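You operate a simulated robot arm through the tools that you are given. There is no shell and no other tool. Be economical: measure what you need, move in short steps, check, and stop when the job is done.

You run a simulated robot arm. Do the job below in one go: nothing can be reset, and whatever is moved stays where it is left.

JOB
Turn both inside-out tubes in one go in the turner.
Fine: lay them straight; one pull of the turner's lever; slide the tray back out and leave them on it. Where these are worked on the way, their far stop is far enough and under half their travel is too little: turner tray.
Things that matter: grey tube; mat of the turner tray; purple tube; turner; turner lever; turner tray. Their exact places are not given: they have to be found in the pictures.

It is judged by the outcome, as a careful person would: the job done as asked, and still so three seconds after it is handed in. It fails if anything else is knocked over, pushed out of place, dropped, spilled or broken.

ROBOT AND FRAMES
A 6-joint arm with a fingered hand, hanging from a carriage that runs on a rail from [0.723, 0.001] to [-1.757, -0.002] (x, y) and turns from -699 to -12 degrees about z. Base frame: it is fixed where the carriage stands at the start and does not move with it; the origin is on the floor, on the carriage's upright axis, x ahead of it, y to its left, z up; the surface under the hand at the start is at about z = 0.84. Readings come in m, degrees, newtons and seconds.
With the tool pointing down near the work surface it reaches from about 0.1 to 0.74 m from the robot's upright axis, wherever it stands. Its first joint turns from -166.0 to 166.0 degrees. Places, roughly: grey tube (26x8x3 cm) [0.7, 0.1, 0.9]; mat of the turner tray [1.1, 0.1, 0.9]; purple tube (26x8x3 cm) [0.7, 0.2, 0.9]; turner [1.1, 0.2, 1]; turner lever [1.2, 0.3, 1.1]; turner tray [1.1, 0.1, 0.9]. Payload 4 kg.
The tool frame sits at the grasp point between the pads (the TCP): z along the fingers, y along the line on which they close. The tips reach 0.029 m beyond it. The gripper opens to 0.1 m. The gripper's body begins 0.034 m behind the TCP. The gripper is a hand of 5 fingers: y runs from the thumb to the fingers, the wrist lies at [-0.015, -0.114, -0.189] in the tool frame.
Orientation is that of the tool frame in the base frame, as [roll, pitch, yaw] about the fixed x, y, z axes, in that order (R = Rz(yaw) Ry(pitch) Rx(roll)). With the fingers straight down and the wrist toward the robot, the tool's x, y and z point along [0, 1, 0], [1, 0, 0] and [0, 0, -1] of the base frame.

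CONTROLS
- The arm moves only by the tool apply_moves. Its argument "series" is a list that holds one entry, the list of rows, each a list of 6 numbers: the turn, a rotation vector about the tool's x, y, z in units of 45 degrees (1.0 is 45 degrees), then the shift along the tool's x, y, z in units of 300 mm (1.0 is 300 mm). In form: [[[ax, ay, az, dx, dy, dz], ...]]. A call has 1 to 8 rows; each row is the pose to reach, as a shift and turn from the pose commanded when the call began, along the tool's axes at that moment. A call with a number of a shift or a turn outside -1 to 1 is refused whole. A row lasts 0.2 s, in which the tool goes at most 0.05 m and 8.6 degrees; a call with a longer step from one row to the next is refused whole. Where a pose cannot be reached the arm comes as near as it can. A force on the tool above 40 N (or 10 N above the force at the start of the call, whichever is more), or a blocked arm, ends the call early, and 0.2 s more pass. In this call time passes only in rows, and 0.2 s behind the last. The reply holds the time, the measured pose of the TCP, the force on the tool along the base axes, the opening and the grip force, in the units named above and with some noise, with the torque about the TCP (base axes, N m) and any sound that the robot's microphone picked up.
- Cameras (640 x 400 px; columns grow to the right, rows downward): "scene" is now at [0.2675, 0.0275, 1.6408]; the picture's right is [0.36, -0.93, 0.00], its down [-0.76, -0.29, -0.58] and it looks along [0.54, 0.21, -0.82] (base axes); focal length 289 px, centre (320, 200). "wrist" rides on the gripper at [0.066, -0.086, -0.121] in the tool frame; the picture's right is [-0.76, 0.31, -0.58], its down [-0.59, -0.70, 0.40] and it looks along [-0.28, 0.64, 0.71] (tool axes); focal length 247 px, centre (320, 200).
- capture(camera): a new picture of that camera. The clock stands still meanwhile.
- slide_trunk(by): slides the trunk up (or, below 0, down) by that many m; the arm and the scene camera ride with it, the base frame stays. It gives what a move gives, with no picture.
- roll_base(legs): drives the robot by 1 to 6 legs, each [ahead, left, turn to the left] in m, m and degrees, along the robot's own axes; the way and the turn of a leg run together, so that a leg with both is an arc; at most 1.5 m and 180 degrees a leg. The arm and the cameras ride along, it lands a little off, and it stops where it bumps. It keeps to its track: a leg is cut to what the track allows. It gives what a move gives.
- set_fingers(index, middle, ring, little, thumb_bend, thumb_turn): sets how far each is bent, from 0 (flat) to 1 (curled in); at 0.3 the hand is open as for a grip, at 0.7 the pads meet at the TCP. One left out holds its place. A second passes; each finger stops where it meets its share of the squeeze, and holds until it gets a number again. It is the only way to open and close the hand. It gives what a move gives, with no picture; readings hold the bend of each and the force on index, middle, ring, little, thumb and palm. thumb_turn goes from beside the hand (0) to across from the fingers (1), as for a grip.
- turn_head(pan, tilt): turns the head with the scene camera to pan (to the left, within 155 degrees either way) and tilt (down, from -29 to 69), counted from straight ahead of the robot. It gives what a move gives.
- measure_at(camera, pixels): for up to 12 pixels [column, row] of the newest picture of that camera ("zoom" is the newest enlarged one), the place [x, y, z] in the base frame of the surface seen there, good to about 0.003 m. The clock stands still meanwhile.
- close_up(camera, box): a new picture of the part [left, top, right, bottom] of that camera's present view, enlarged. The clock stands still meanwhile.
- hand_in(): hands the job in; it is judged then, once.

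Go step by step. Measure first, check grasps and placings, and put right what went wrong. The budget is 80 turns and 60 pictures, counting those below and the enlarged ones. Unless the task says otherwise, let go and move clear before handing in, and close with one line.

The tools are called after "Request:" as a command line: name --argument value ..., lists and objects as JSON in quotes. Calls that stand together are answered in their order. apply_moves: Moves the arm, as the interface text tells. Its arguments: {"type":"object","properties":{"series":{"type":"array"}},"required":["series"]} The other tools are called the same way: slide_trunk (by) slides the trunk up or down; set_fingers (index, middle, ring, little, thumb_bend, thumb_turn) moves the fingers one by one; roll_base (legs) drives the base; turn_head (pan, tilt) turns the head that bears the scene camera; capture (camera) takes a picture; measure_at (camera, pixels) gives the place of the surface under pixels of a picture; close_up (camera, box) takes an enlarged picture of a part of a camera's view; hand_in () hands the job in.

At the start:

```text
time_s: 0.0
tool_pos: [0.4499, 0.069, 1.1461]
orientation: [-180.0, 0.1, 89.9]
wrist_force: [-0.8, -0.2, -0.1]
wrist_torque: [0.02, -0.02, -0.01]
opening: 0.1
gripper_force: 0.1
shape: jaw
bend: [0.3, 0.3, 0.3, 0.3, 0.3, 0.98]
finger forces: [0.1, 0.0, 0.0, 0.1, 0.0, 0.1]
trunk travel left (down, up): [-0.363, 0.237]
robot x, y, heading: [0.0027, -0.0033, 0.0]
head pan, tilt: [21.0, 54.9]
```

scene: 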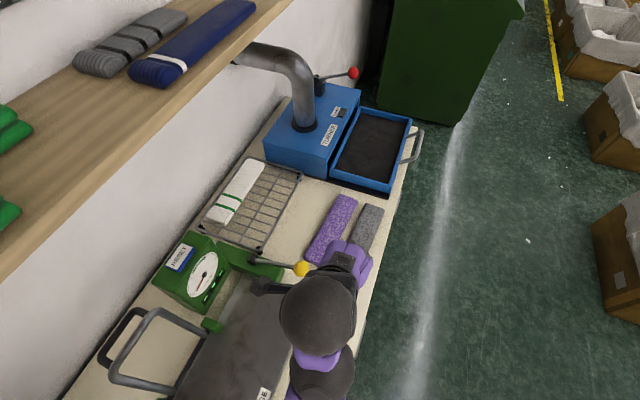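
wrist: 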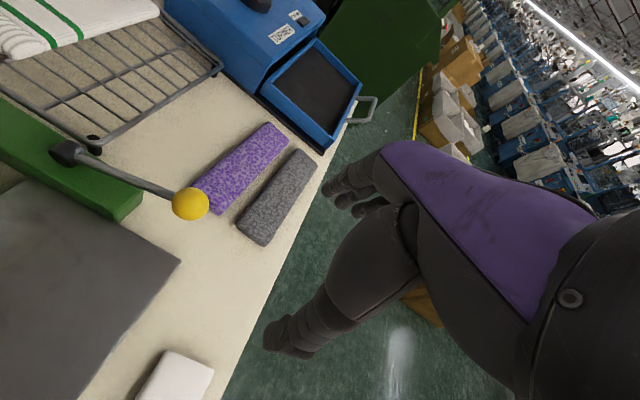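

The scene picture shows the purple tube near (333,228), the grey tube near (367,222), the tray mat near (372,147) with its handle at (415,147), and the red-knobbed lever at (353,73). I'll measure these and take close-ups.

Request:
measure_at --camera "scene" --pixels '[[346, 198], [316, 256], [376, 208], [333, 228], [365, 110], [404, 122], [340, 170], [388, 186], [417, 147], [353, 73], [321, 80], [412, 118]]'

Request:
measure_at --camera "wrist" --pixels '[[270, 130], [285, 145], [198, 190], [218, 208], [297, 155], [313, 165], [240, 225], [262, 240], [275, 93], [310, 45], [325, 125], [365, 108]]'

Request:
close_up --camera "scene" --box '[250, 50, 450, 200]'

```text
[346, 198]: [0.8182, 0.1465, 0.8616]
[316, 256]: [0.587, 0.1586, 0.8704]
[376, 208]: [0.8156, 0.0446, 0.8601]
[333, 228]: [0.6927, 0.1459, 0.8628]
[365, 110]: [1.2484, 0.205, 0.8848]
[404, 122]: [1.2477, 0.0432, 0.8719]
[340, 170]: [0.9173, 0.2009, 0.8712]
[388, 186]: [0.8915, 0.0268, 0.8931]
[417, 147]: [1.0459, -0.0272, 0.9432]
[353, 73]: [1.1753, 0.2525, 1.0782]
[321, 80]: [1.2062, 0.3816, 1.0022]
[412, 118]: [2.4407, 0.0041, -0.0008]
```

```text
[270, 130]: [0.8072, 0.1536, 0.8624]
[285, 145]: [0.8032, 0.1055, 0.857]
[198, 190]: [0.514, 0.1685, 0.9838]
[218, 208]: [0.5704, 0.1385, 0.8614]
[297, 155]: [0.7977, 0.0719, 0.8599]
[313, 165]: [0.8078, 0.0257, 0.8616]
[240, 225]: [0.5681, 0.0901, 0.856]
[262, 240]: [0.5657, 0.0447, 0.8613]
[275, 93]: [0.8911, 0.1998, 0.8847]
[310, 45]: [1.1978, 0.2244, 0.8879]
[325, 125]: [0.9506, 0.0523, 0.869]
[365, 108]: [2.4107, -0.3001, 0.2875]
```

```text
2.67 times, centred on (350, 125) of scene
```

zoom: 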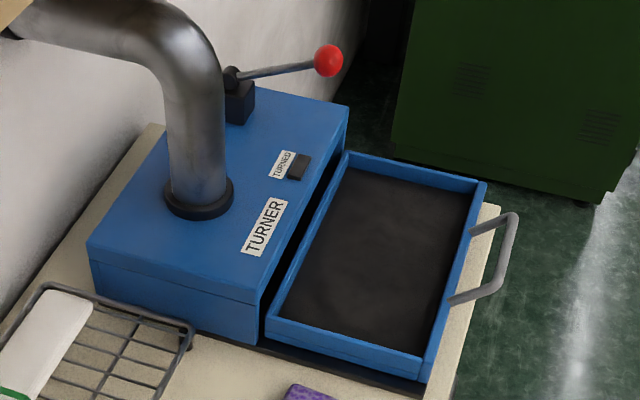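

The enlarged picture shows the tray drawn out toward -y, with its handle at zoom (490,255), the mat corners near (350,170), (470,195), (275,310) and (420,350), and the lever pivot at (232,75). I'll measure these.

Request:
measure_at --camera "zoom" --pixels '[[353, 172], [470, 194], [285, 312], [425, 350], [370, 260], [510, 220], [455, 298], [495, 287], [483, 185], [347, 155], [267, 322], [420, 372]]'

Request:
measure_at --camera "zoom" --pixels '[[232, 78], [328, 60], [238, 100], [300, 68], [345, 108], [260, 300], [100, 240], [298, 167], [255, 335], [420, 398], [285, 155], [495, 210]]'

```text
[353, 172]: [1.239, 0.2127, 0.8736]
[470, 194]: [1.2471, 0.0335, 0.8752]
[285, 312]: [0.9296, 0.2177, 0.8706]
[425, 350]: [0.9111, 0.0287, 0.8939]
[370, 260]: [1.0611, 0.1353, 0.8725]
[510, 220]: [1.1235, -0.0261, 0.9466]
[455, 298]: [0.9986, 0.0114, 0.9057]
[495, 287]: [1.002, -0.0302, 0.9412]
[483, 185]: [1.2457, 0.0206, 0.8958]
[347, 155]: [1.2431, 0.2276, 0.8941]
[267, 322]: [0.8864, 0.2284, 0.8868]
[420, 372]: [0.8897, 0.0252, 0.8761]
```

```text
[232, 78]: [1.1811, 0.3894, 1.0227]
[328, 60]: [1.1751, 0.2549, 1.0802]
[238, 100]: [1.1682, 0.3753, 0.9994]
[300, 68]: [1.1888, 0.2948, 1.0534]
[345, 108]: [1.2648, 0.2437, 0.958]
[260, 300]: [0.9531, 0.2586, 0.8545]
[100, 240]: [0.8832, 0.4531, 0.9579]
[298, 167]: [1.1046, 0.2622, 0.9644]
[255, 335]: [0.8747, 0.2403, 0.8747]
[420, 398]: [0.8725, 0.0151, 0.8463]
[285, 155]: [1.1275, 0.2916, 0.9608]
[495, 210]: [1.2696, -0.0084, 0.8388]
```

The tray runs from x≈0.90 to 1.245 and y≈0.03 to 0.22, with its mat at z≈0.873. The tubes lie along x at about (0.69, 0.135) and (0.69, 0.055). I'll roll ahead so the hand is above the tubes, then turn the hand to close along y.

Request:
roll_base --legs '[[0.25, 0, 0]]'

Request:
apply_moves --series '[[[0, 0, -0.167, 0, 0, 0], [0, 0, -0.333, 0, 0, 0], [0, 0, -0.5, 0, 0, 0], [0, 0, -0.667, 0, 0, 0], [0, 0, -0.833, 0, 0, 0], [0, 0, -1, 0, 0, 0]]]'

Request:
apply_moves --series '[[[0, 0, -0.167, 0, 0, 0], [0, 0, -0.333, 0, 0, 0], [0, 0, -0.5, 0, 0, 0], [0, 0, -0.667, 0, 0, 0], [0, 0, -0.833, 0, 0, 0], [0, 0, -1, 0, 0, 0]]]'

Request:
capture --camera "scene"

Request:
capture --camera "wrist"

```text
time_s: 1.9
tool_pos: [0.705, 0.0677, 1.145]
orientation: [-180.0, 0.0, 90.0]
wrist_force: [-1.0, -0.6, 0.3]
wrist_torque: [0.01, 0.01, -0.01]
opening: 0.0997
gripper_force: 0.1
shape: jaw
bend: [0.3, 0.3, 0.3, 0.3, 0.3, 0.98]
finger forces: [0.0, 0.1, 0.0, 0.1, 0.0, 0.0]
trunk travel left (down, up): [-0.363, 0.237]
robot x, y, heading: [0.2545, 0.002, -0.1]
head pan, tilt: [21.0, 54.9]
```

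```text
time_s: 3.0
tool_pos: [0.7184, 0.0813, 1.1185]
orientation: [179.8, -1.4, 121.6]
wrist_force: [14.1, 26.9, 12.0]
wrist_torque: [-3.56, 3.28, -3.28]
opening: 0.0999
gripper_force: 0.0
shape: jaw
bend: [0.3, 0.3, 0.3, 0.3, 0.3, 0.98]
finger forces: [0.1, 0.1, 0.0, 0.0, 0.0, 0.0]
out of reach, approached as far as the arm can: row 3, 4, 5
trunk travel left (down, up): [-0.363, 0.237]
robot x, y, heading: [0.2522, 0.0023, -0.3]
head pan, tilt: [21.0, 54.9]
stopped in row 5: the force on the tool passed its limit at 261 N (the readings are from after the stop); the commanded pose is now the measured one
```

```text
time_s: 3.2
tool_pos: [0.7184, 0.0842, 1.1185]
orientation: [179.7, -1.7, 121.3]
wrist_force: [10.6, 20.6, 10.6]
wrist_torque: [-2.85, 2.64, -2.56]
opening: 0.0999
gripper_force: 0.0
shape: jaw
bend: [0.3, 0.3, 0.3, 0.3, 0.3, 0.98]
finger forces: [0.0, 0.0, 0.1, 0.0, 0.1, 0.1]
out of reach, approached as far as the arm can: row 1
trunk travel left (down, up): [-0.363, 0.237]
robot x, y, heading: [0.2531, -0.0015, -0.2]
head pan, tilt: [21.0, 54.9]
stopped in row 1: the force on the tool passed its limit at 164 N (the readings are from after the stop); the commanded pose is now the measured one
```

```text
56 pictures are left
```

scene: 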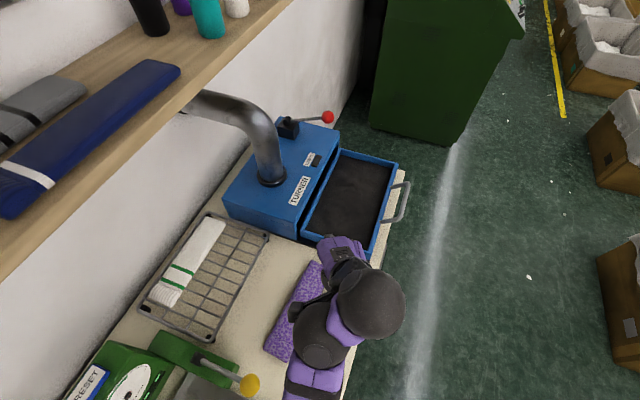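

```text
55 pictures are left
```

wrist: 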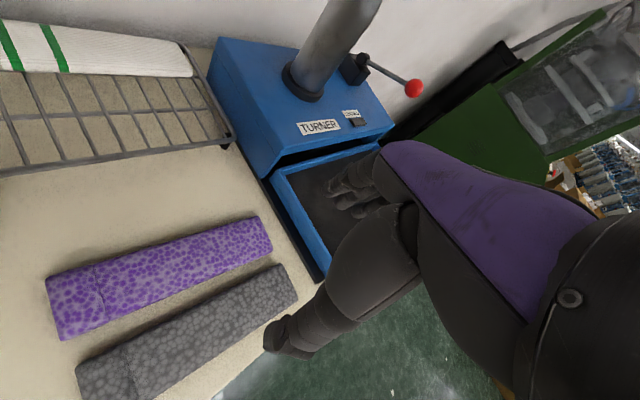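

The turn stopped at yaw 121° with a large force and no object near the hand at z≈1.12, so the arm is probably folded against itself. I'll turn back to yaw 90 and get farther from my own body by rolling back and lowering the hand.

Request:
apply_moves --series '[[[0, 0, 0.175, 0, 0, 0], [0, 0, 0.35, 0, 0, 0], [0, 0, 0.525, 0, 0, 0], [0, 0, 0.695, 0, 0, 0]]]'

Request:
roll_base --legs '[[-0.15, 0, 0]]'

Request:
apply_moves --series '[[[0, 0, 0, 0, 0.1, 0], [0, 0, 0, 0, 0.2, 0], [0, 0, 0, 0, 0.3, 0.1], [0, 0, 0, 0, 0.4, 0.2], [0, 0, 0, 0, 0.45, 0.3], [0, 0, 0, 0, 0.45, 0.4]]]'

```text
time_s: 4.2
tool_pos: [0.7178, 0.0823, 1.1194]
orientation: [-179.5, -1.5, 90.2]
wrist_force: [0.4, 0.1, -0.1]
wrist_torque: [-0.01, -0.01, 0.0]
opening: 0.0998
gripper_force: 0.0
shape: jaw
bend: [0.3, 0.3, 0.3, 0.3, 0.3, 0.98]
finger forces: [0.0, 0.0, 0.0, 0.1, 0.0, 0.0]
trunk travel left (down, up): [-0.363, 0.237]
robot x, y, heading: [0.2523, 0.0019, -0.0]
head pan, tilt: [21.0, 54.9]
```

```text
time_s: 5.6
tool_pos: [0.5666, 0.0832, 1.1198]
orientation: [-179.5, -1.6, 90.3]
wrist_force: [0.3, 0.4, -0.3]
wrist_torque: [-0.01, 0.01, -0.02]
opening: 0.0997
gripper_force: 0.0
shape: jaw
bend: [0.3, 0.3, 0.3, 0.3, 0.3, 0.98]
finger forces: [0.1, 0.0, 0.0, 0.0, 0.1, 0.1]
trunk travel left (down, up): [-0.363, 0.237]
robot x, y, heading: [0.1055, 0.001, -0.1]
head pan, tilt: [21.0, 54.9]
```

```text
time_s: 7.0
tool_pos: [0.695, 0.079, 1.0468]
orientation: [179.9, -3.0, 91.2]
wrist_force: [0.1, 0.1, 0.7]
wrist_torque: [0.0, -0.01, 0.01]
opening: 0.1001
gripper_force: 0.1
shape: jaw
bend: [0.3, 0.3, 0.3, 0.3, 0.3, 0.98]
finger forces: [0.0, 0.0, 0.0, 0.0, 0.0, 0.0]
out of reach, approached as far as the arm can: row 5, 6
trunk travel left (down, up): [-0.363, 0.237]
robot x, y, heading: [0.1011, 0.0017, 0.0]
head pan, tilt: [21.0, 54.9]
```

The arm reaches its limit at z≈1.05 and 0.6 m out, so the trunk has to come down for low work. I'll lower the trunk and watch how the arm sits.

Request:
slide_trunk --by -0.1

Request:
apply_moves --series '[[[0, 0, -0.15, 0, 0, 0], [0, 0, -0.3, 0, 0, 0], [0, 0, -0.45, 0, 0, 0]]]'

Request:
turn_head --pan 10 --tilt 60

Request:
capture --camera "scene"

```text
time_s: 8.4
tool_pos: [0.6951, 0.078, 0.9471]
orientation: [179.9, -2.9, 91.3]
wrist_force: [-1.2, 0.5, -0.2]
wrist_torque: [0.02, 0.04, 0.03]
opening: 0.1
gripper_force: 0.0
shape: jaw
bend: [0.3, 0.3, 0.3, 0.3, 0.3, 0.98]
finger forces: [0.0, 0.0, 0.0, 0.0, 0.0, 0.0]
trunk travel left (down, up): [-0.263, 0.337]
robot x, y, heading: [0.1032, -0.0031, 0.2]
head pan, tilt: [21.0, 54.9]
```

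```text
time_s: 9.2
tool_pos: [0.6959, 0.0778, 0.9455]
orientation: [178.7, -2.6, 111.5]
wrist_force: [-0.3, 0.7, 0.7]
wrist_torque: [-0.01, 0.03, 0.0]
opening: 0.0999
gripper_force: 0.1
shape: jaw
bend: [0.3, 0.3, 0.3, 0.3, 0.3, 0.98]
finger forces: [0.1, 0.0, 0.0, 0.0, 0.0, 0.0]
out of reach, approached as far as the arm can: row 1
trunk travel left (down, up): [-0.263, 0.337]
robot x, y, heading: [0.1029, -0.0001, -0.1]
head pan, tilt: [21.0, 54.9]
```

```text
time_s: 9.9
tool_pos: [0.6951, 0.0787, 0.9451]
orientation: [178.9, -2.7, 111.4]
wrist_force: [0.1, -0.1, -0.5]
wrist_torque: [0.01, -0.01, 0.0]
opening: 0.1002
gripper_force: 0.0
shape: jaw
bend: [0.3, 0.3, 0.3, 0.3, 0.3, 0.98]
finger forces: [0.0, 0.0, 0.0, 0.0, 0.0, 0.0]
trunk travel left (down, up): [-0.263, 0.337]
robot x, y, heading: [0.1031, 0.0016, -0.1]
head pan, tilt: [10.0, 60.0]
```

```text
54 pictures are left
```

scene: 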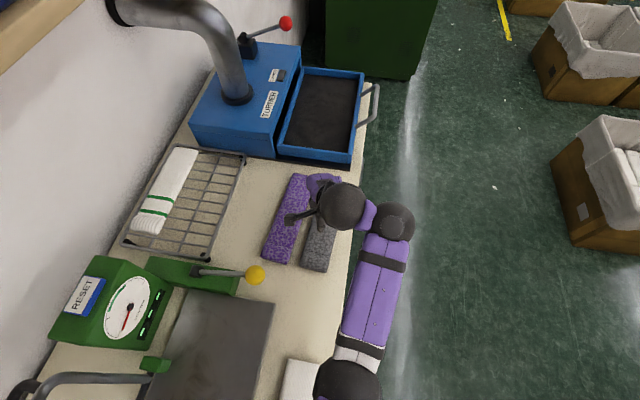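

With the trunk lower the turn works: yaw is 111° and the arm bows out over the aisle at (390,250). I'll keep turning toward yaw 180 in steps.

Request:
apply_moves --series '[[[0, 0, -0.15, 0, 0, 0], [0, 0, -0.3, 0, 0, 0], [0, 0, -0.45, 0, 0, 0], [0, 0, -0.6, 0, 0, 0], [0, 0, -0.75, 0, 0, 0]]]'

Request:
apply_moves --series '[[[0, 0, -0.15, 0, 0, 0], [0, 0, -0.3, 0, 0, 0], [0, 0, -0.45, 0, 0, 0], [0, 0, -0.6, 0, 0, 0], [0, 0, -0.77, 0, 0, 0]]]'

Request:
capture --camera "scene"

```text
time_s: 11.1
tool_pos: [0.7249, 0.0854, 0.9275]
orientation: [177.6, -1.6, 145.3]
wrist_force: [0.1, -0.5, 0.3]
wrist_torque: [0.0, 0.03, 0.03]
opening: 0.1
gripper_force: 0.1
shape: jaw
bend: [0.3, 0.3, 0.3, 0.3, 0.3, 0.98]
finger forces: [0.1, 0.0, 0.0, 0.0, 0.1, 0.1]
out of reach, approached as far as the arm can: row 1, 2, 3, 4, 5
trunk travel left (down, up): [-0.263, 0.337]
robot x, y, heading: [0.102, 0.0024, -0.1]
head pan, tilt: [10.0, 60.0]
```

```text
time_s: 12.3
tool_pos: [0.6989, 0.089, 0.9314]
orientation: [177.1, 0.3, 179.8]
wrist_force: [-0.3, -0.1, 0.2]
wrist_torque: [0.01, 0.0, -0.01]
opening: 0.0998
gripper_force: 0.0
shape: jaw
bend: [0.3, 0.3, 0.3, 0.3, 0.3, 0.98]
finger forces: [0.1, 0.1, 0.0, 0.0, 0.1, 0.0]
out of reach, approached as far as the arm can: row 5
trunk travel left (down, up): [-0.263, 0.337]
robot x, y, heading: [0.102, -0.002, -0.3]
head pan, tilt: [10.0, 60.0]
```

```text
53 pictures are left
```

scene: 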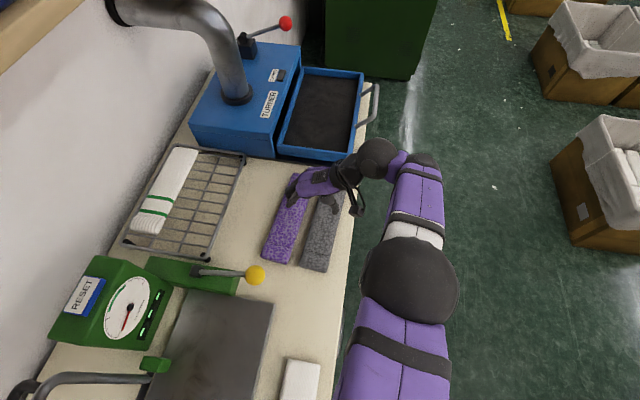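

The hand now closes along y (yaw 179.8) with room to move. I'll roll ahead 0.1 m to gain reach margin, pull the hand back the same amount, and measure the tubes again.

Request:
roll_base --legs '[[0.12, 0, 0]]'

Request:
apply_moves --series '[[[0.03, 0, 0, 0.12, 0, -0.05], [0.06, 0, 0, 0.24, 0, -0.1], [0.064, 0, 0, 0.36, 0, -0.15], [0.064, 0, 0, 0.42, 0, -0.2]]]'

Request:
capture --camera "scene"

Request:
capture --camera "wrist"

```text
time_s: 13.5
tool_pos: [0.8186, 0.0905, 0.9308]
orientation: [177.1, 0.2, 179.7]
wrist_force: [0.6, -0.1, 0.2]
wrist_torque: [-0.01, 0.01, 0.0]
opening: 0.1001
gripper_force: 0.0
shape: jaw
bend: [0.3, 0.3, 0.3, 0.3, 0.3, 0.98]
finger forces: [0.1, 0.0, 0.1, 0.0, 0.1, 0.1]
trunk travel left (down, up): [-0.263, 0.337]
robot x, y, heading: [0.2224, -0.0019, 0.1]
head pan, tilt: [10.0, 60.0]
```

```text
time_s: 14.5
tool_pos: [0.8211, 0.0813, 0.943]
orientation: [179.9, 0.0, 179.8]
wrist_force: [0.1, 0.4, 0.3]
wrist_torque: [-0.02, 0.0, 0.0]
opening: 0.0999
gripper_force: 0.0
shape: jaw
bend: [0.3, 0.3, 0.3, 0.3, 0.3, 0.98]
finger forces: [0.0, 0.1, 0.0, 0.0, 0.1, 0.1]
out of reach, approached as far as the arm can: row 1, 2, 3, 4
trunk travel left (down, up): [-0.263, 0.337]
robot x, y, heading: [0.2256, 0.0002, 0.1]
head pan, tilt: [10.0, 60.0]
```

```text
52 pictures are left
```

scene: 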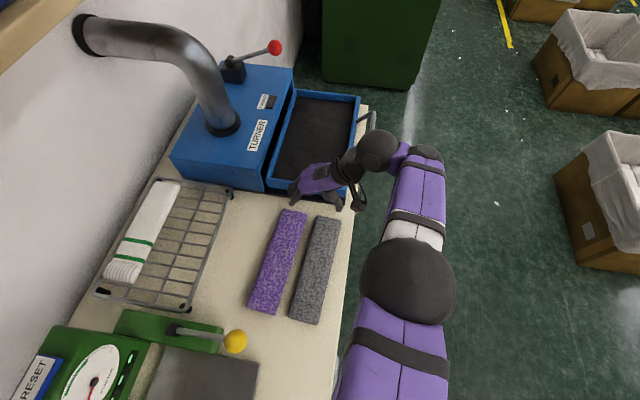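

```text
51 pictures are left
```

wrist: 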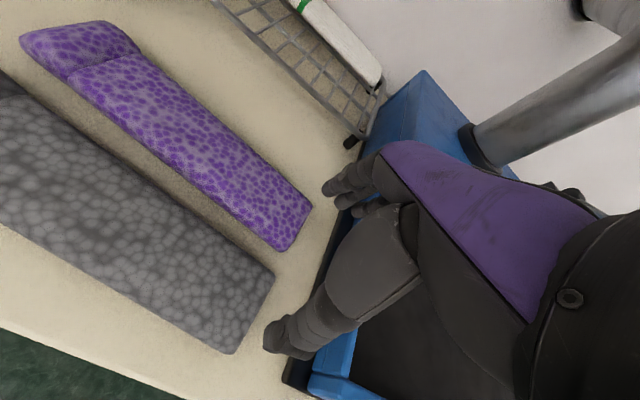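

The hand can't come closer than about 0.59 m to the robot in this pose, which is fine, because the carriage can supply the x motion. I'll measure the tubes in the now unobstructed views.

Request:
measure_at --camera "scene" --pixels '[[284, 213], [303, 217], [253, 303], [278, 310], [320, 219], [337, 222], [293, 315], [315, 320], [277, 262], [315, 270], [300, 265], [294, 262]]'

Request:
measure_at --camera "wrist" --pixels '[[308, 205], [288, 247], [270, 278], [232, 350], [150, 60], [90, 90], [180, 125], [215, 140], [150, 165], [140, 190]]'

Request:
roll_base --legs '[[-0.13, 0, 0]]'

```text
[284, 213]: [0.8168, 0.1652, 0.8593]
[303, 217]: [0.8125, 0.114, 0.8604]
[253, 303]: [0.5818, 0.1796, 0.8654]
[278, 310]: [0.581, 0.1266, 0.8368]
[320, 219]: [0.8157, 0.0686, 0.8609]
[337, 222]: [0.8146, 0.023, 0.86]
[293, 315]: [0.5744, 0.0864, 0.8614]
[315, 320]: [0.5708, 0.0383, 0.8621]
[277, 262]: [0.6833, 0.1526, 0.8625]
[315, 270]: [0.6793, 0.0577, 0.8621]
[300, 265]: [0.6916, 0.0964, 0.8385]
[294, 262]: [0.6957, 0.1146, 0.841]
```

```text
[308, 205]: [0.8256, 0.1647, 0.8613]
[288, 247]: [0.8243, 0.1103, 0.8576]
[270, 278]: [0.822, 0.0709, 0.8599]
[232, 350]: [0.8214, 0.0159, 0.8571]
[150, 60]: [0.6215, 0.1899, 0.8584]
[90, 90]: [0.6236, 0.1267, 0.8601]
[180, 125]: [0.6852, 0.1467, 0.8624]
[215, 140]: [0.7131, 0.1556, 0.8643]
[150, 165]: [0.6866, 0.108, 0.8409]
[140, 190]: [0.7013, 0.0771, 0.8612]
```

```text
time_s: 15.8
tool_pos: [0.6896, 0.0814, 0.944]
orientation: [180.0, 0.0, 179.8]
wrist_force: [-0.4, 0.3, 0.7]
wrist_torque: [0.01, 0.0, 0.01]
opening: 0.0999
gripper_force: 0.0
shape: jaw
bend: [0.3, 0.3, 0.3, 0.3, 0.3, 0.98]
finger forces: [0.0, 0.0, 0.1, 0.0, 0.2, 0.0]
trunk travel left (down, up): [-0.263, 0.337]
robot x, y, heading: [0.0965, -0.0045, -0.1]
head pan, tilt: [10.0, 60.0]
```

The tubes are about 6 cm wide and tilted: purple is centred at (0.695, 0.150) at about -5.5°, and grey at (0.695, 0.053) at about -4.2°. I'll set a slightly narrower opening, match the purple tube's tilt and move above it.

Request:
set_fingers --index 0.33 --middle 0.33 --ring 0.33 --little 0.33 --thumb_bend 0.33 --thumb_turn 1

Request:
apply_moves --series '[[[0, 0, 0.06, -0.01, 0.1, 0], [0, 0, 0.122, -0.018, 0.2, 0.0], [0, 0, 0.122, -0.018, 0.229, 0.08]]]'

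Request:
capture --camera "scene"

Request:
capture --camera "wrist"

```text
time_s: 16.8
tool_pos: [0.6893, 0.0822, 0.9426]
orientation: [180.0, 0.1, 179.8]
wrist_force: [0.2, 0.2, -0.9]
wrist_torque: [0.0, -0.01, -0.02]
opening: 0.0922
gripper_force: 0.1
shape: fingers
bend: [0.33, 0.33, 0.33, 0.33, 0.33, 0.98]
finger forces: [0.1, 0.0, 0.0, 0.0, 0.1, 0.0]
trunk travel left (down, up): [-0.263, 0.337]
robot x, y, heading: [0.0922, -0.0018, -0.1]
head pan, tilt: [10.0, 60.0]
```

```text
time_s: 17.6
tool_pos: [0.6983, 0.1487, 0.9184]
orientation: [179.9, 0.0, 174.2]
wrist_force: [0.6, 0.1, -0.3]
wrist_torque: [-0.04, 0.03, -0.01]
opening: 0.0919
gripper_force: 0.1
shape: fingers
bend: [0.33, 0.33, 0.33, 0.33, 0.33, 0.98]
finger forces: [0.1, 0.0, 0.1, 0.0, 0.0, 0.1]
trunk travel left (down, up): [-0.263, 0.337]
robot x, y, heading: [0.0928, 0.0009, -0.0]
head pan, tilt: [10.0, 60.0]
```

```text
50 pictures are left
```

scene: 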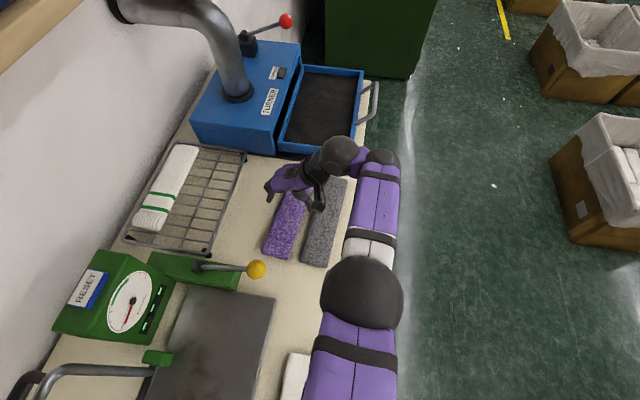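

```text
49 pictures are left
```

wrist: 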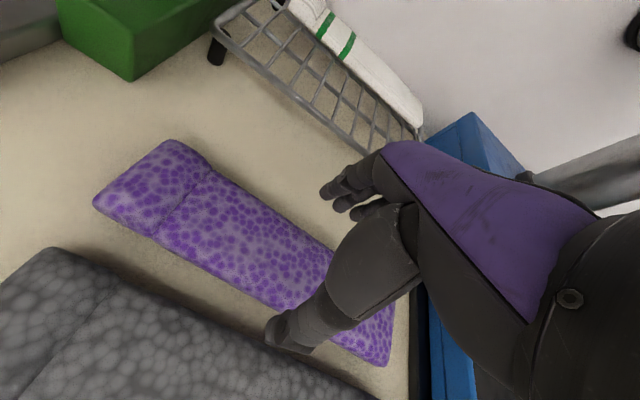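

The hand straddles the purple tube and is aligned with it. I'll descend in steps to about z=0.872.

Request:
apply_moves --series '[[[0, 0, 0, 0, 0.0, 0.05], [0, 0, 0, 0, 0.0, 0.1], [0, 0, 0, 0, 0.0, 0.13], [0, 0, 0, 0, 0.0, 0.153]]]'

Request:
capture --camera "wrist"

```text
time_s: 18.4
tool_pos: [0.7011, 0.1528, 0.89]
orientation: [179.5, 0.9, 174.4]
wrist_force: [-2.1, 3.0, 18.7]
wrist_torque: [-1.15, 0.25, -0.23]
opening: 0.0959
gripper_force: 9.6
shape: fingers
bend: [0.33, 0.33, 0.33, 0.33, 0.31, 0.96]
finger forces: [0.0, 0.1, 0.0, 0.0, 18.8, 0.0]
trunk travel left (down, up): [-0.263, 0.337]
robot x, y, heading: [0.0925, -0.0048, 0.2]
head pan, tilt: [10.0, 60.0]
stopped in row 4: the force on the tool passed its limit at 48 N (the readings are from after the stop); the commanded pose is now the measured one
```

```text
48 pictures are left
```

wrist: 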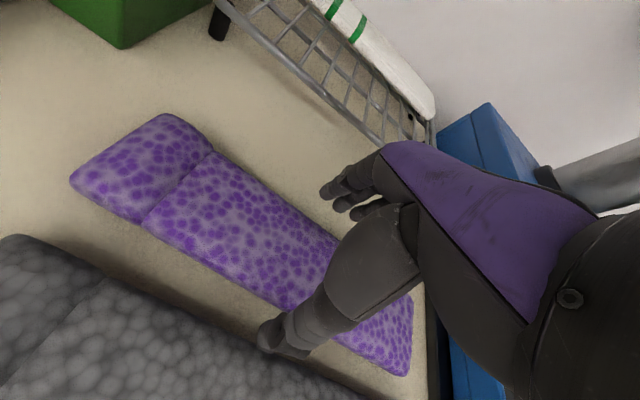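

The thumb met something at z≈0.89, which puts the tip at about 0.861, the height of a tube top. I'll look closer before moving.

Request:
close_up --camera "wrist" --box '[220, 160, 440, 400]'

Request:
close_up --camera "scene" --box '[230, 120, 390, 280]'

Request:
measure_at --camera "wrist" --pixels '[[265, 325], [270, 350], [290, 352], [240, 320], [255, 345], [300, 360], [340, 180], [330, 190], [345, 205], [385, 210]]'

```text
1.67 times, centred on (330, 280) of wrist
```

zoom: 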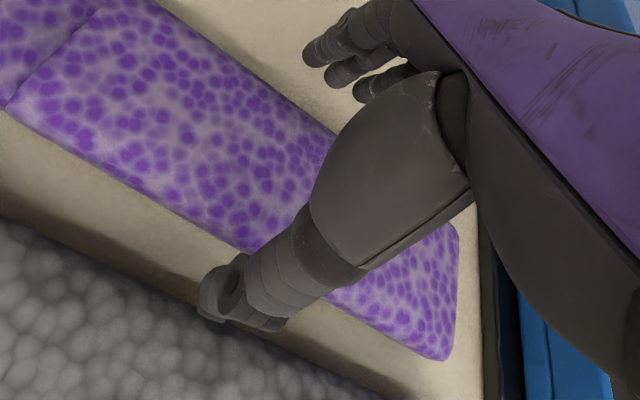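

```text
2.50 times, centred on (310, 200) of scene
```

zoom: 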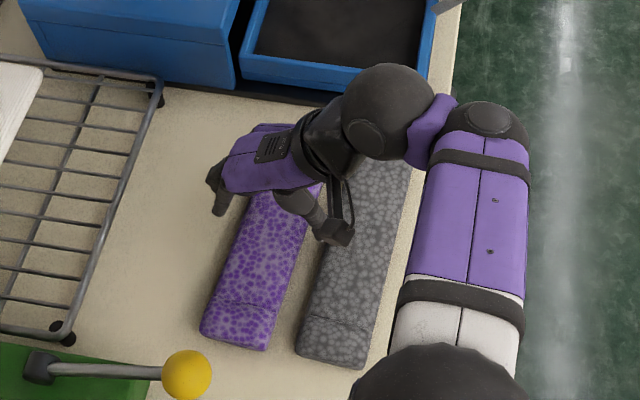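

```text
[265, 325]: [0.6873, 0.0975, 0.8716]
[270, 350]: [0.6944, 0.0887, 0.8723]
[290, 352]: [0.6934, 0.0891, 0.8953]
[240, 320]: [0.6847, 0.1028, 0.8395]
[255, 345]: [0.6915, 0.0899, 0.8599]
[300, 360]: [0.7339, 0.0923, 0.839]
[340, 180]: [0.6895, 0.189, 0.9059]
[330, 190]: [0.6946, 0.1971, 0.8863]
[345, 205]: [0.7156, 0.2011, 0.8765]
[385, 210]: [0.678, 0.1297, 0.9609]
```

The thumb tip (y≈0.09) caught the edge of the grey tube. I'll rise, bend the thumb in a little and shift about 5 mm toward +y, so it drops into the gap at y≈0.105.

Request:
apply_moves --series '[[[0, 0, 0, 0, 0.0, -0.06], [0, 0, 0, 0.0, 0.017, -0.06]]]'

Request:
set_fingers --thumb_bend 0.4 --thumb_turn 1

Request:
capture --camera "wrist"

Request:
measure_at --camera "wrist" --pixels '[[265, 320], [270, 345], [100, 300], [140, 215], [90, 270], [250, 350], [285, 350], [225, 275]]'

```text
time_s: 19.0
tool_pos: [0.6992, 0.1577, 0.9046]
orientation: [179.7, 0.7, 174.4]
wrist_force: [-0.7, -0.4, 0.3]
wrist_torque: [0.01, 0.01, 0.01]
opening: 0.0919
gripper_force: 0.0
shape: fingers
bend: [0.33, 0.33, 0.33, 0.33, 0.33, 0.98]
finger forces: [0.0, 0.2, 0.0, 0.0, 0.0, 0.1]
trunk travel left (down, up): [-0.263, 0.337]
robot x, y, heading: [0.0904, 0.0003, -0.2]
head pan, tilt: [10.0, 60.0]
```

```text
time_s: 20.0
tool_pos: [0.6997, 0.1577, 0.9041]
orientation: [179.7, 0.6, 174.4]
wrist_force: [-0.5, -0.4, 0.2]
wrist_torque: [-0.05, 0.02, -0.06]
opening: 0.0834
gripper_force: 0.0
shape: fingers
bend: [0.33, 0.33, 0.33, 0.33, 0.4, 0.99]
finger forces: [0.0, 0.0, 0.0, 0.1, 0.0, 0.1]
trunk travel left (down, up): [-0.263, 0.337]
robot x, y, heading: [0.0939, -0.0019, -0.1]
head pan, tilt: [10.0, 60.0]
```

```text
45 pictures are left
```

wrist: 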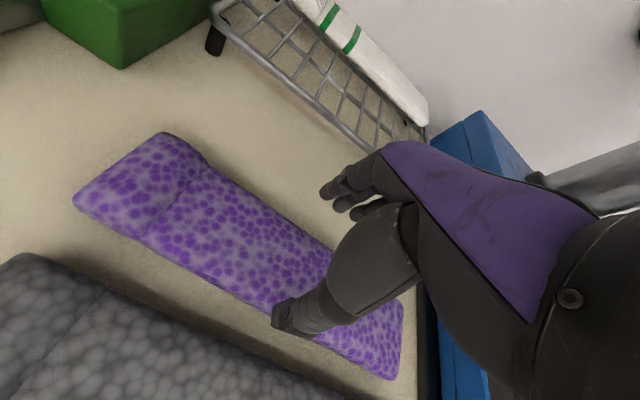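

```text
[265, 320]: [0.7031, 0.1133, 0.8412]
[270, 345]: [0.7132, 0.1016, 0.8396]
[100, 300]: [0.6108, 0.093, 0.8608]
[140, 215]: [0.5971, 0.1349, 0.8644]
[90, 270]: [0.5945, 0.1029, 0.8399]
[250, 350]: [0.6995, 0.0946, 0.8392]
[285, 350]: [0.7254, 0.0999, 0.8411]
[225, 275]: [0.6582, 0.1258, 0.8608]
```

The thumb tip at (283,318) should now sit over the gap (y≈0.09–0.118). I'll descend again.

Request:
apply_moves --series '[[[0, 0, 0, 0, 0.0, 0.04], [0, 0, 0, 0, 0.0, 0.075], [0, 0, 0, 0, 0.0, 0.1]]]'

Request:
close_up --camera "wrist" --box '[220, 160, 440, 400]'

```text
time_s: 20.8
tool_pos: [0.6985, 0.1582, 0.8755]
orientation: [179.7, 0.5, 174.4]
wrist_force: [0.0, -0.1, -0.4]
wrist_torque: [-0.01, 0.0, -0.01]
opening: 0.0833
gripper_force: 0.0
shape: fingers
bend: [0.33, 0.33, 0.33, 0.33, 0.4, 0.99]
finger forces: [0.1, 0.1, 0.0, 0.1, 0.0, 0.0]
trunk travel left (down, up): [-0.263, 0.337]
robot x, y, heading: [0.0909, -0.0001, 0.2]
head pan, tilt: [10.0, 60.0]
```

```text
1.67 times, centred on (330, 280) of wrist
```

zoom: 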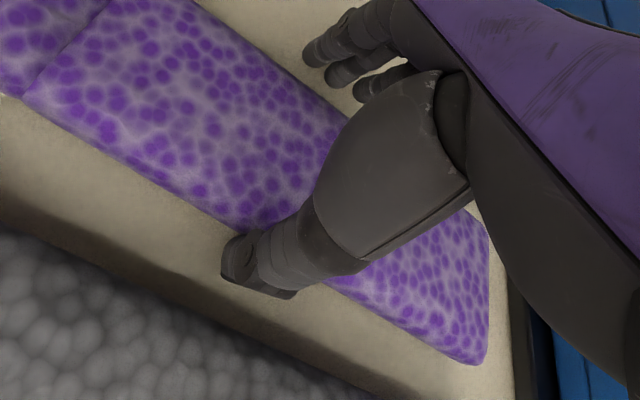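

The thumb is in the gap and no force shows. I'll close on the tube.

Request:
set_fingers --index 0.55 --middle 0.55 --ring 0.55 --little 0.55 --thumb_bend 0.6

Request:
apply_moves --series '[[[0, 0, 0, 0, 0.0, -0.1], [0, 0, 0, 0, 0.0, -0.2], [0, 0, 0, 0, 0.0, -0.25]]]'

Request:
capture --camera "wrist"

Request:
capture --camera "scene"

```text
time_s: 21.8
tool_pos: [0.6982, 0.158, 0.8768]
orientation: [179.7, 0.7, 174.4]
wrist_force: [1.2, 2.5, 3.1]
wrist_torque: [-0.04, 0.05, 0.0]
opening: 0.0659
gripper_force: 15.2
shape: fingers
bend: [0.47, 0.5, 0.49, 0.55, 0.48, 0.99]
finger forces: [8.1, 4.4, 3.8, 0.0, 15.0, 0.0]
trunk travel left (down, up): [-0.263, 0.337]
robot x, y, heading: [0.0908, -0.0002, 0.0]
head pan, tilt: [10.0, 60.0]
```

```text
time_s: 22.6
tool_pos: [0.7039, 0.159, 0.9494]
orientation: [179.7, 0.7, 174.4]
wrist_force: [-0.1, -0.5, -0.4]
wrist_torque: [0.0, 0.0, 0.02]
opening: 0.0659
gripper_force: 15.7
shape: fingers
bend: [0.47, 0.5, 0.5, 0.55, 0.48, 0.99]
finger forces: [7.5, 4.3, 3.7, 0.0, 15.5, 0.0]
out of reach, approached as far as the arm can: row 3
trunk travel left (down, up): [-0.263, 0.337]
robot x, y, heading: [0.0905, 0.0007, -0.3]
head pan, tilt: [10.0, 60.0]
```

```text
43 pictures are left
```

wrist: 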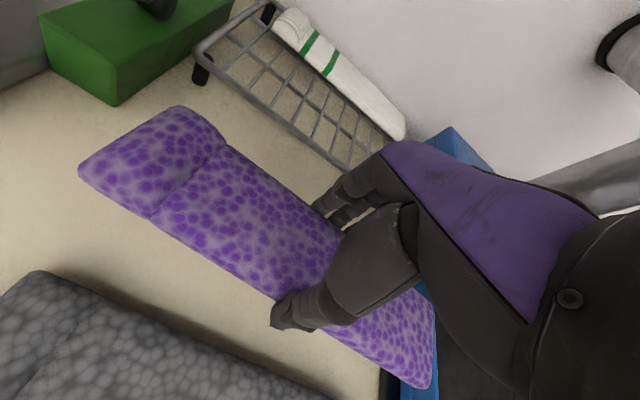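

```text
42 pictures are left
```

scene: 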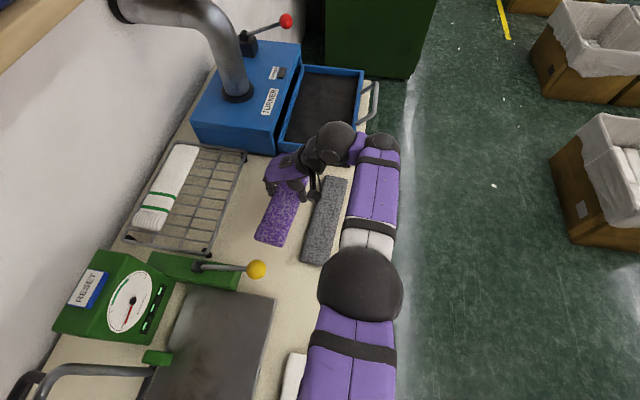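

The purple tube is held (grip 15.5 N) and lifted. I'll raise the trunk, roll ahead 0.374 m to the tray and straighten it to yaw 180.

Request:
slide_trunk --by 0.07

Request:
roll_base --legs '[[0.374, 0, 0]]'

Request:
apply_moves --series '[[[0, 0, -0.06, 0, 0, 0], [0, 0, -0.124, 0, 0, 0]]]'

Request:
capture --camera "wrist"

Request:
capture --camera "scene"

```text
time_s: 23.7
tool_pos: [0.7031, 0.158, 1.0187]
orientation: [179.7, 0.6, 174.4]
wrist_force: [-0.3, -0.7, -0.6]
wrist_torque: [-0.01, 0.04, -0.02]
opening: 0.066
gripper_force: 15.6
shape: fingers
bend: [0.47, 0.5, 0.5, 0.55, 0.48, 0.99]
finger forces: [7.5, 4.3, 3.8, 0.1, 15.6, 0.0]
trunk travel left (down, up): [-0.333, 0.267]
robot x, y, heading: [0.0907, -0.0007, 0.1]
head pan, tilt: [10.0, 60.0]
```

```text
time_s: 26.0
tool_pos: [1.0628, 0.1633, 1.0191]
orientation: [179.8, 0.6, 174.9]
wrist_force: [0.5, -0.1, -1.1]
wrist_torque: [-0.02, 0.01, 0.0]
opening: 0.0657
gripper_force: 14.9
shape: fingers
bend: [0.47, 0.5, 0.5, 0.55, 0.48, 0.99]
finger forces: [7.6, 4.2, 3.7, 0.0, 15.6, 0.0]
trunk travel left (down, up): [-0.333, 0.267]
robot x, y, heading: [0.4561, -0.0006, 0.1]
head pan, tilt: [10.0, 60.0]
```

```text
time_s: 26.6
tool_pos: [1.0627, 0.1635, 1.0184]
orientation: [179.7, 0.7, -179.6]
wrist_force: [0.3, 0.2, 0.0]
wrist_torque: [0.02, -0.03, 0.0]
opening: 0.0657
gripper_force: 16.0
shape: fingers
bend: [0.47, 0.5, 0.5, 0.55, 0.48, 0.99]
finger forces: [7.6, 4.2, 3.7, 0.1, 15.5, 0.0]
trunk travel left (down, up): [-0.333, 0.267]
robot x, y, heading: [0.4571, -0.0002, 0.3]
head pan, tilt: [10.0, 60.0]
```

```text
41 pictures are left
```

wrist: 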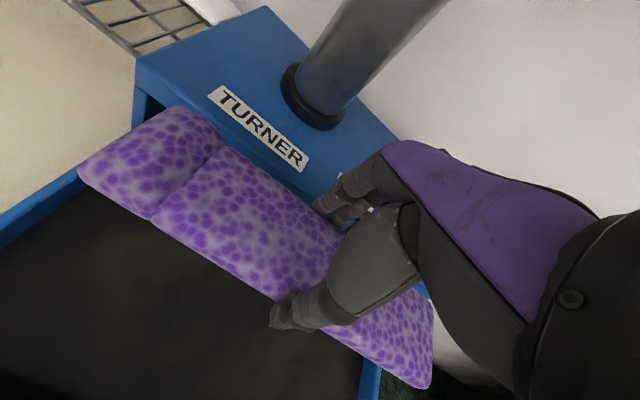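

```text
40 pictures are left
```

scene: 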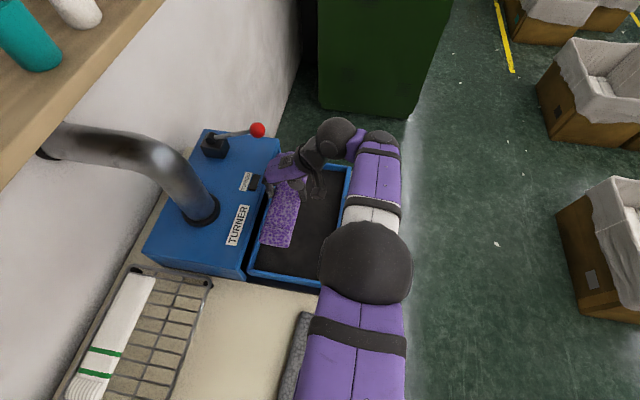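

The tube is above the tray and aligned. I'll measure the tube's and tray's edges to set the placement.

Request:
measure_at --camera "wrist" --pixels '[[165, 110], [82, 170], [225, 150], [155, 218], [277, 292], [428, 310], [425, 385], [375, 365], [70, 175], [370, 385], [10, 240], [140, 100]]'

Request:
measure_at --camera "scene" --pixels '[[262, 243], [288, 246], [272, 190], [301, 195], [250, 268], [318, 283], [258, 263], [255, 230], [348, 168], [342, 172], [306, 250], [300, 275]]'

```text
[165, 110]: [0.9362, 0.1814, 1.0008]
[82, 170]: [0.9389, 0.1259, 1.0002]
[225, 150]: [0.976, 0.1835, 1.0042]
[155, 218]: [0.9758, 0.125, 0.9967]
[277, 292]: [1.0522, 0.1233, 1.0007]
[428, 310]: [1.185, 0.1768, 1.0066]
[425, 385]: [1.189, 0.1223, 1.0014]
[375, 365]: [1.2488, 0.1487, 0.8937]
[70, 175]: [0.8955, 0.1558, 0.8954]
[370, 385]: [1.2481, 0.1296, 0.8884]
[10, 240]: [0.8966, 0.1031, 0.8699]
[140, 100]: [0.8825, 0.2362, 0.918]
```

```text
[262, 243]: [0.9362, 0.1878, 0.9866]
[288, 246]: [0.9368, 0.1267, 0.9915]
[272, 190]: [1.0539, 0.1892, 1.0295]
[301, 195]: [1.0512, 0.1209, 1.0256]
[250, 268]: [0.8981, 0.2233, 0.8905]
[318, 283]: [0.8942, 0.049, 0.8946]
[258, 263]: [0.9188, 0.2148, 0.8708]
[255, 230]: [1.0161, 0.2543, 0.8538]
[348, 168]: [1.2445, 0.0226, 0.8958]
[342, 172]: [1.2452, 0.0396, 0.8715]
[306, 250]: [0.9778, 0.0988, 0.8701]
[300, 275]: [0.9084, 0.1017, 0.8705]
```

The held tube spans x 0.934–1.19 and y 0.122–0.184, and the tray interior spans x 0.90–1.245 and y 0.035–0.22. I'll shift +1 cm in x and +1.3 cm in y, then lower.

Request:
apply_moves --series '[[[0, 0, 0.008, -0.033, 0.043, 0], [0, 0, 0.008, -0.033, 0.043, 0.03]]]'

Request:
slide_trunk --by -0.065

Request:
capture --camera "wrist"

```text
time_s: 27.2
tool_pos: [1.0652, 0.1753, 1.0094]
orientation: [179.8, 0.8, 179.9]
wrist_force: [0.2, 0.5, 0.8]
wrist_torque: [0.02, 0.02, 0.03]
opening: 0.0662
gripper_force: 15.4
shape: fingers
bend: [0.47, 0.5, 0.5, 0.55, 0.48, 0.99]
finger forces: [7.5, 4.1, 3.7, 0.1, 15.5, 0.1]
out of reach, approached as far as the arm can: row 1, 2
trunk travel left (down, up): [-0.333, 0.267]
robot x, y, heading: [0.455, 0.0049, 0.3]
head pan, tilt: [10.0, 60.0]
```

```text
time_s: 28.3
tool_pos: [1.0652, 0.1757, 0.9447]
orientation: [179.8, 0.8, 179.9]
wrist_force: [0.2, 0.2, -1.4]
wrist_torque: [0.0, 0.01, 0.0]
opening: 0.0659
gripper_force: 14.4
shape: fingers
bend: [0.47, 0.5, 0.5, 0.55, 0.48, 0.99]
finger forces: [7.6, 4.2, 3.7, 0.0, 15.4, 0.1]
trunk travel left (down, up): [-0.268, 0.332]
robot x, y, heading: [0.4561, 0.0025, 0.6]
head pan, tilt: [10.0, 60.0]
```

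```text
39 pictures are left
```

wrist: 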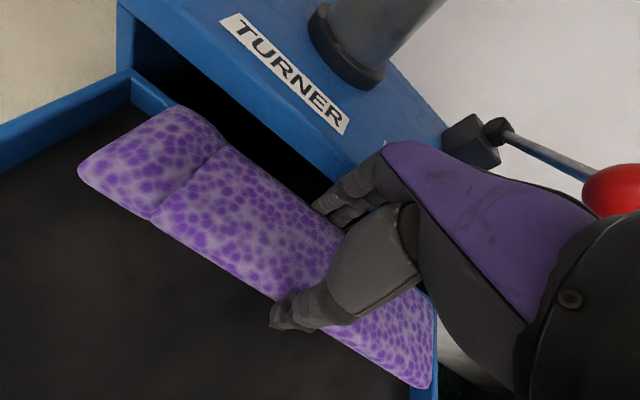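

Everything is clear, and the tube sits inside the tray outline. I'll lower the last 3 cm slowly.

Request:
apply_moves --series '[[[0, 0, 0, 0, 0, 0.05], [0, 0, 0, 0, 0, 0.08], [0, 0, 0, 0, 0, 0.1], [0, 0, 0, 0, 0, 0.11]]]'

Request:
capture --camera "wrist"

Request:
measure_at --camera "wrist" --pixels '[[175, 108], [82, 170], [225, 150], [155, 218], [277, 292], [428, 310], [425, 385], [320, 205], [110, 220], [240, 290]]'

```text
time_s: 29.3
tool_pos: [1.0603, 0.1765, 0.913]
orientation: [179.9, 1.0, 179.8]
wrist_force: [0.7, 0.5, -0.1]
wrist_torque: [0.03, -0.01, 0.01]
opening: 0.066
gripper_force: 15.2
shape: fingers
bend: [0.47, 0.5, 0.5, 0.55, 0.48, 0.99]
finger forces: [7.5, 4.2, 3.7, 0.0, 15.5, 0.1]
out of reach, approached as far as the arm can: row 2, 3, 4
trunk travel left (down, up): [-0.268, 0.332]
robot x, y, heading: [0.4564, 0.0007, 0.1]
head pan, tilt: [10.0, 60.0]
```

```text
38 pictures are left
```

wrist: 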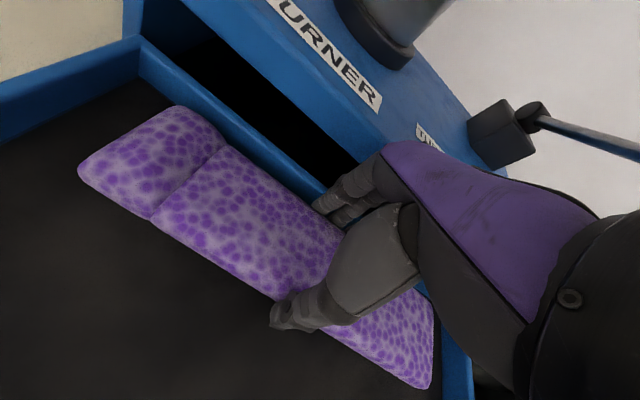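

```text
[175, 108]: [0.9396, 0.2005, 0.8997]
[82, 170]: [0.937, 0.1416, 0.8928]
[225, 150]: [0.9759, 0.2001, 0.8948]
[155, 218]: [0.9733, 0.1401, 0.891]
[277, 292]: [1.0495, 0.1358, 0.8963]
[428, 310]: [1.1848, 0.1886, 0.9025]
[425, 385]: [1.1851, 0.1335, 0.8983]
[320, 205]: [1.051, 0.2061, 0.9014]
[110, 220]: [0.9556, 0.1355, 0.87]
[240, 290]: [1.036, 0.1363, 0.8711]
```

The tube is a few mm above the mat but tilted about -2.3°. I'll straighten it, lower the last bit with the trunk and open gently.

Request:
apply_moves --series '[[[0, 0, -0.053, -0.01, -0.007, 0]]]'

Request:
slide_trunk --by -0.003

Request:
set_fingers --index 0.43 --middle 0.43 --ring 0.43 --little 0.43 --thumb_bend 0.4

Request:
capture --camera "wrist"

Request:
measure_at --camera "wrist" --pixels '[[175, 108], [82, 170], [225, 150], [155, 218], [265, 285], [428, 310], [425, 385], [110, 220], [240, 290]]'

```text
time_s: 29.7
tool_pos: [1.0537, 0.1734, 0.9146]
orientation: [179.9, 1.0, -177.8]
wrist_force: [-0.5, -0.6, -0.6]
wrist_torque: [-0.02, 0.01, -0.01]
opening: 0.0658
gripper_force: 15.3
shape: fingers
bend: [0.47, 0.5, 0.5, 0.55, 0.48, 0.99]
finger forces: [7.5, 4.2, 3.7, 0.1, 15.5, 0.0]
out of reach, approached as far as the arm can: row 1
trunk travel left (down, up): [-0.268, 0.332]
robot x, y, heading: [0.4564, -0.003, 0.3]
head pan, tilt: [10.0, 60.0]
```

```text
time_s: 30.2
tool_pos: [1.0537, 0.1735, 0.9119]
orientation: [179.9, 1.1, -177.9]
wrist_force: [-0.1, 0.8, -0.3]
wrist_torque: [-0.03, 0.02, -0.01]
opening: 0.0658
gripper_force: 15.1
shape: fingers
bend: [0.47, 0.5, 0.5, 0.55, 0.48, 0.99]
finger forces: [7.5, 4.1, 3.7, 0.0, 15.5, 0.0]
trunk travel left (down, up): [-0.265, 0.335]
robot x, y, heading: [0.456, 0.0005, 0.2]
head pan, tilt: [10.0, 60.0]
```

```text
time_s: 31.2
tool_pos: [1.0549, 0.1731, 0.911]
orientation: [179.9, 1.0, -178.0]
wrist_force: [0.0, -1.4, 0.0]
wrist_torque: [0.0, 0.02, 0.0]
opening: 0.0712
gripper_force: 0.1
shape: fingers
bend: [0.43, 0.44, 0.43, 0.43, 0.4, 0.99]
finger forces: [0.0, 0.6, 0.0, 0.0, 0.0, 0.0]
trunk travel left (down, up): [-0.265, 0.335]
robot x, y, heading: [0.4545, 0.0003, 0.0]
head pan, tilt: [10.0, 60.0]
```

```text
37 pictures are left
```

wrist: 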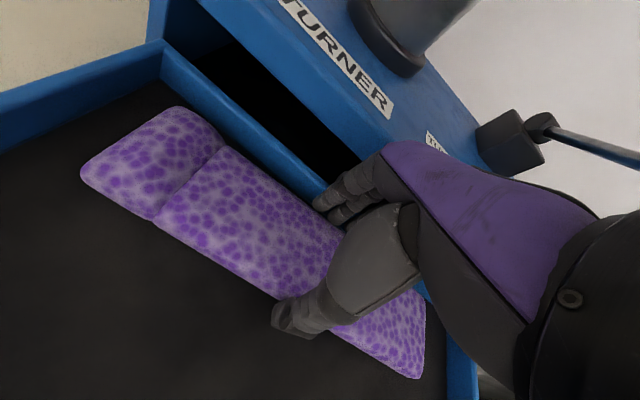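

```text
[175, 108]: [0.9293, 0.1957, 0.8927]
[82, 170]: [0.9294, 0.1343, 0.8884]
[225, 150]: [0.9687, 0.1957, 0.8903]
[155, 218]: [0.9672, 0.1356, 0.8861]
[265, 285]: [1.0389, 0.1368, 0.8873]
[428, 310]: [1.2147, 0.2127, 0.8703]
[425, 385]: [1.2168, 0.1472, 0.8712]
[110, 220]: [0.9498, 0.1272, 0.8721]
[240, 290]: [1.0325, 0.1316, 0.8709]
```

The purple tube now lies straight (edges at y≈0.135 and 0.196). I'll rise straight up with the trunk, roll back toward the grey tube and look.

Request:
slide_trunk --by 0.07

Request:
roll_base --legs '[[-0.364, 0, 0]]'

Request:
turn_head --pan 20 --tilt 45

Request:
capture --camera "scene"

Request:
capture --camera "wrist"

```text
time_s: 32.3
tool_pos: [1.0534, 0.1734, 0.9822]
orientation: [179.9, 0.9, -177.9]
wrist_force: [0.2, 0.0, -0.5]
wrist_torque: [0.02, 0.02, 0.0]
opening: 0.0708
gripper_force: 0.0
shape: fingers
bend: [0.43, 0.43, 0.43, 0.43, 0.4, 0.99]
finger forces: [0.0, 0.1, 0.0, 0.0, 0.0, 0.0]
trunk travel left (down, up): [-0.335, 0.265]
robot x, y, heading: [0.4554, -0.0033, 0.5]
head pan, tilt: [10.0, 60.0]
```

```text
time_s: 34.6
tool_pos: [0.6852, 0.1729, 0.9829]
orientation: [179.9, 1.1, -178.0]
wrist_force: [0.4, 0.2, -0.3]
wrist_torque: [-0.01, 0.0, 0.01]
opening: 0.0712
gripper_force: 0.1
shape: fingers
bend: [0.43, 0.43, 0.43, 0.43, 0.4, 0.99]
finger forces: [0.1, 0.1, 0.0, 0.0, 0.0, 0.1]
trunk travel left (down, up): [-0.335, 0.265]
robot x, y, heading: [0.0862, 0.0006, 0.2]
head pan, tilt: [10.0, 60.0]
```

```text
time_s: 35.4
tool_pos: [0.6862, 0.1734, 0.9824]
orientation: [179.9, 1.1, -177.9]
wrist_force: [-0.7, 0.1, -0.3]
wrist_torque: [0.03, 0.01, 0.04]
opening: 0.0709
gripper_force: 0.1
shape: fingers
bend: [0.43, 0.43, 0.43, 0.43, 0.4, 0.99]
finger forces: [0.1, 0.0, 0.0, 0.0, 0.0, 0.1]
trunk travel left (down, up): [-0.335, 0.265]
robot x, y, heading: [0.0878, -0.0051, 0.3]
head pan, tilt: [20.0, 45.0]
```

```text
36 pictures are left
```

scene: 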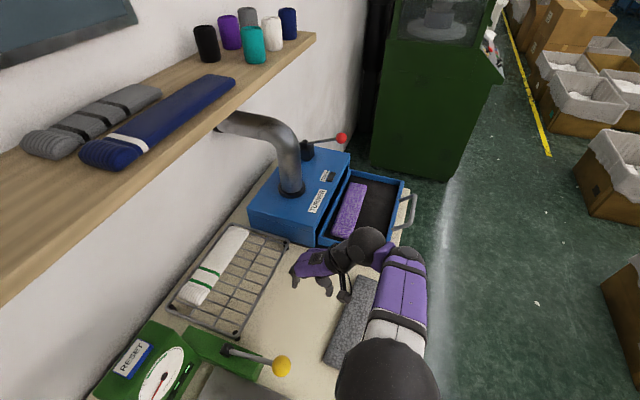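

```text
35 pictures are left
```

wrist: 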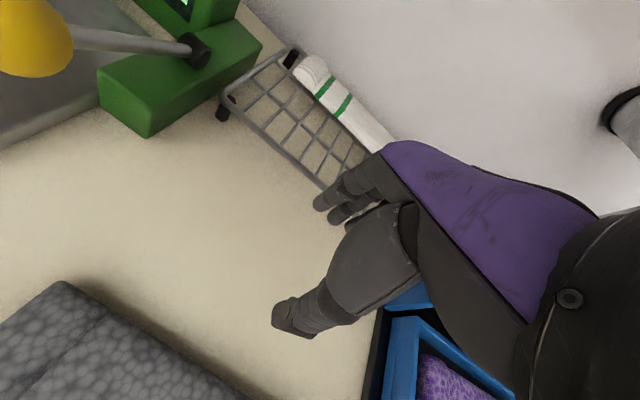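

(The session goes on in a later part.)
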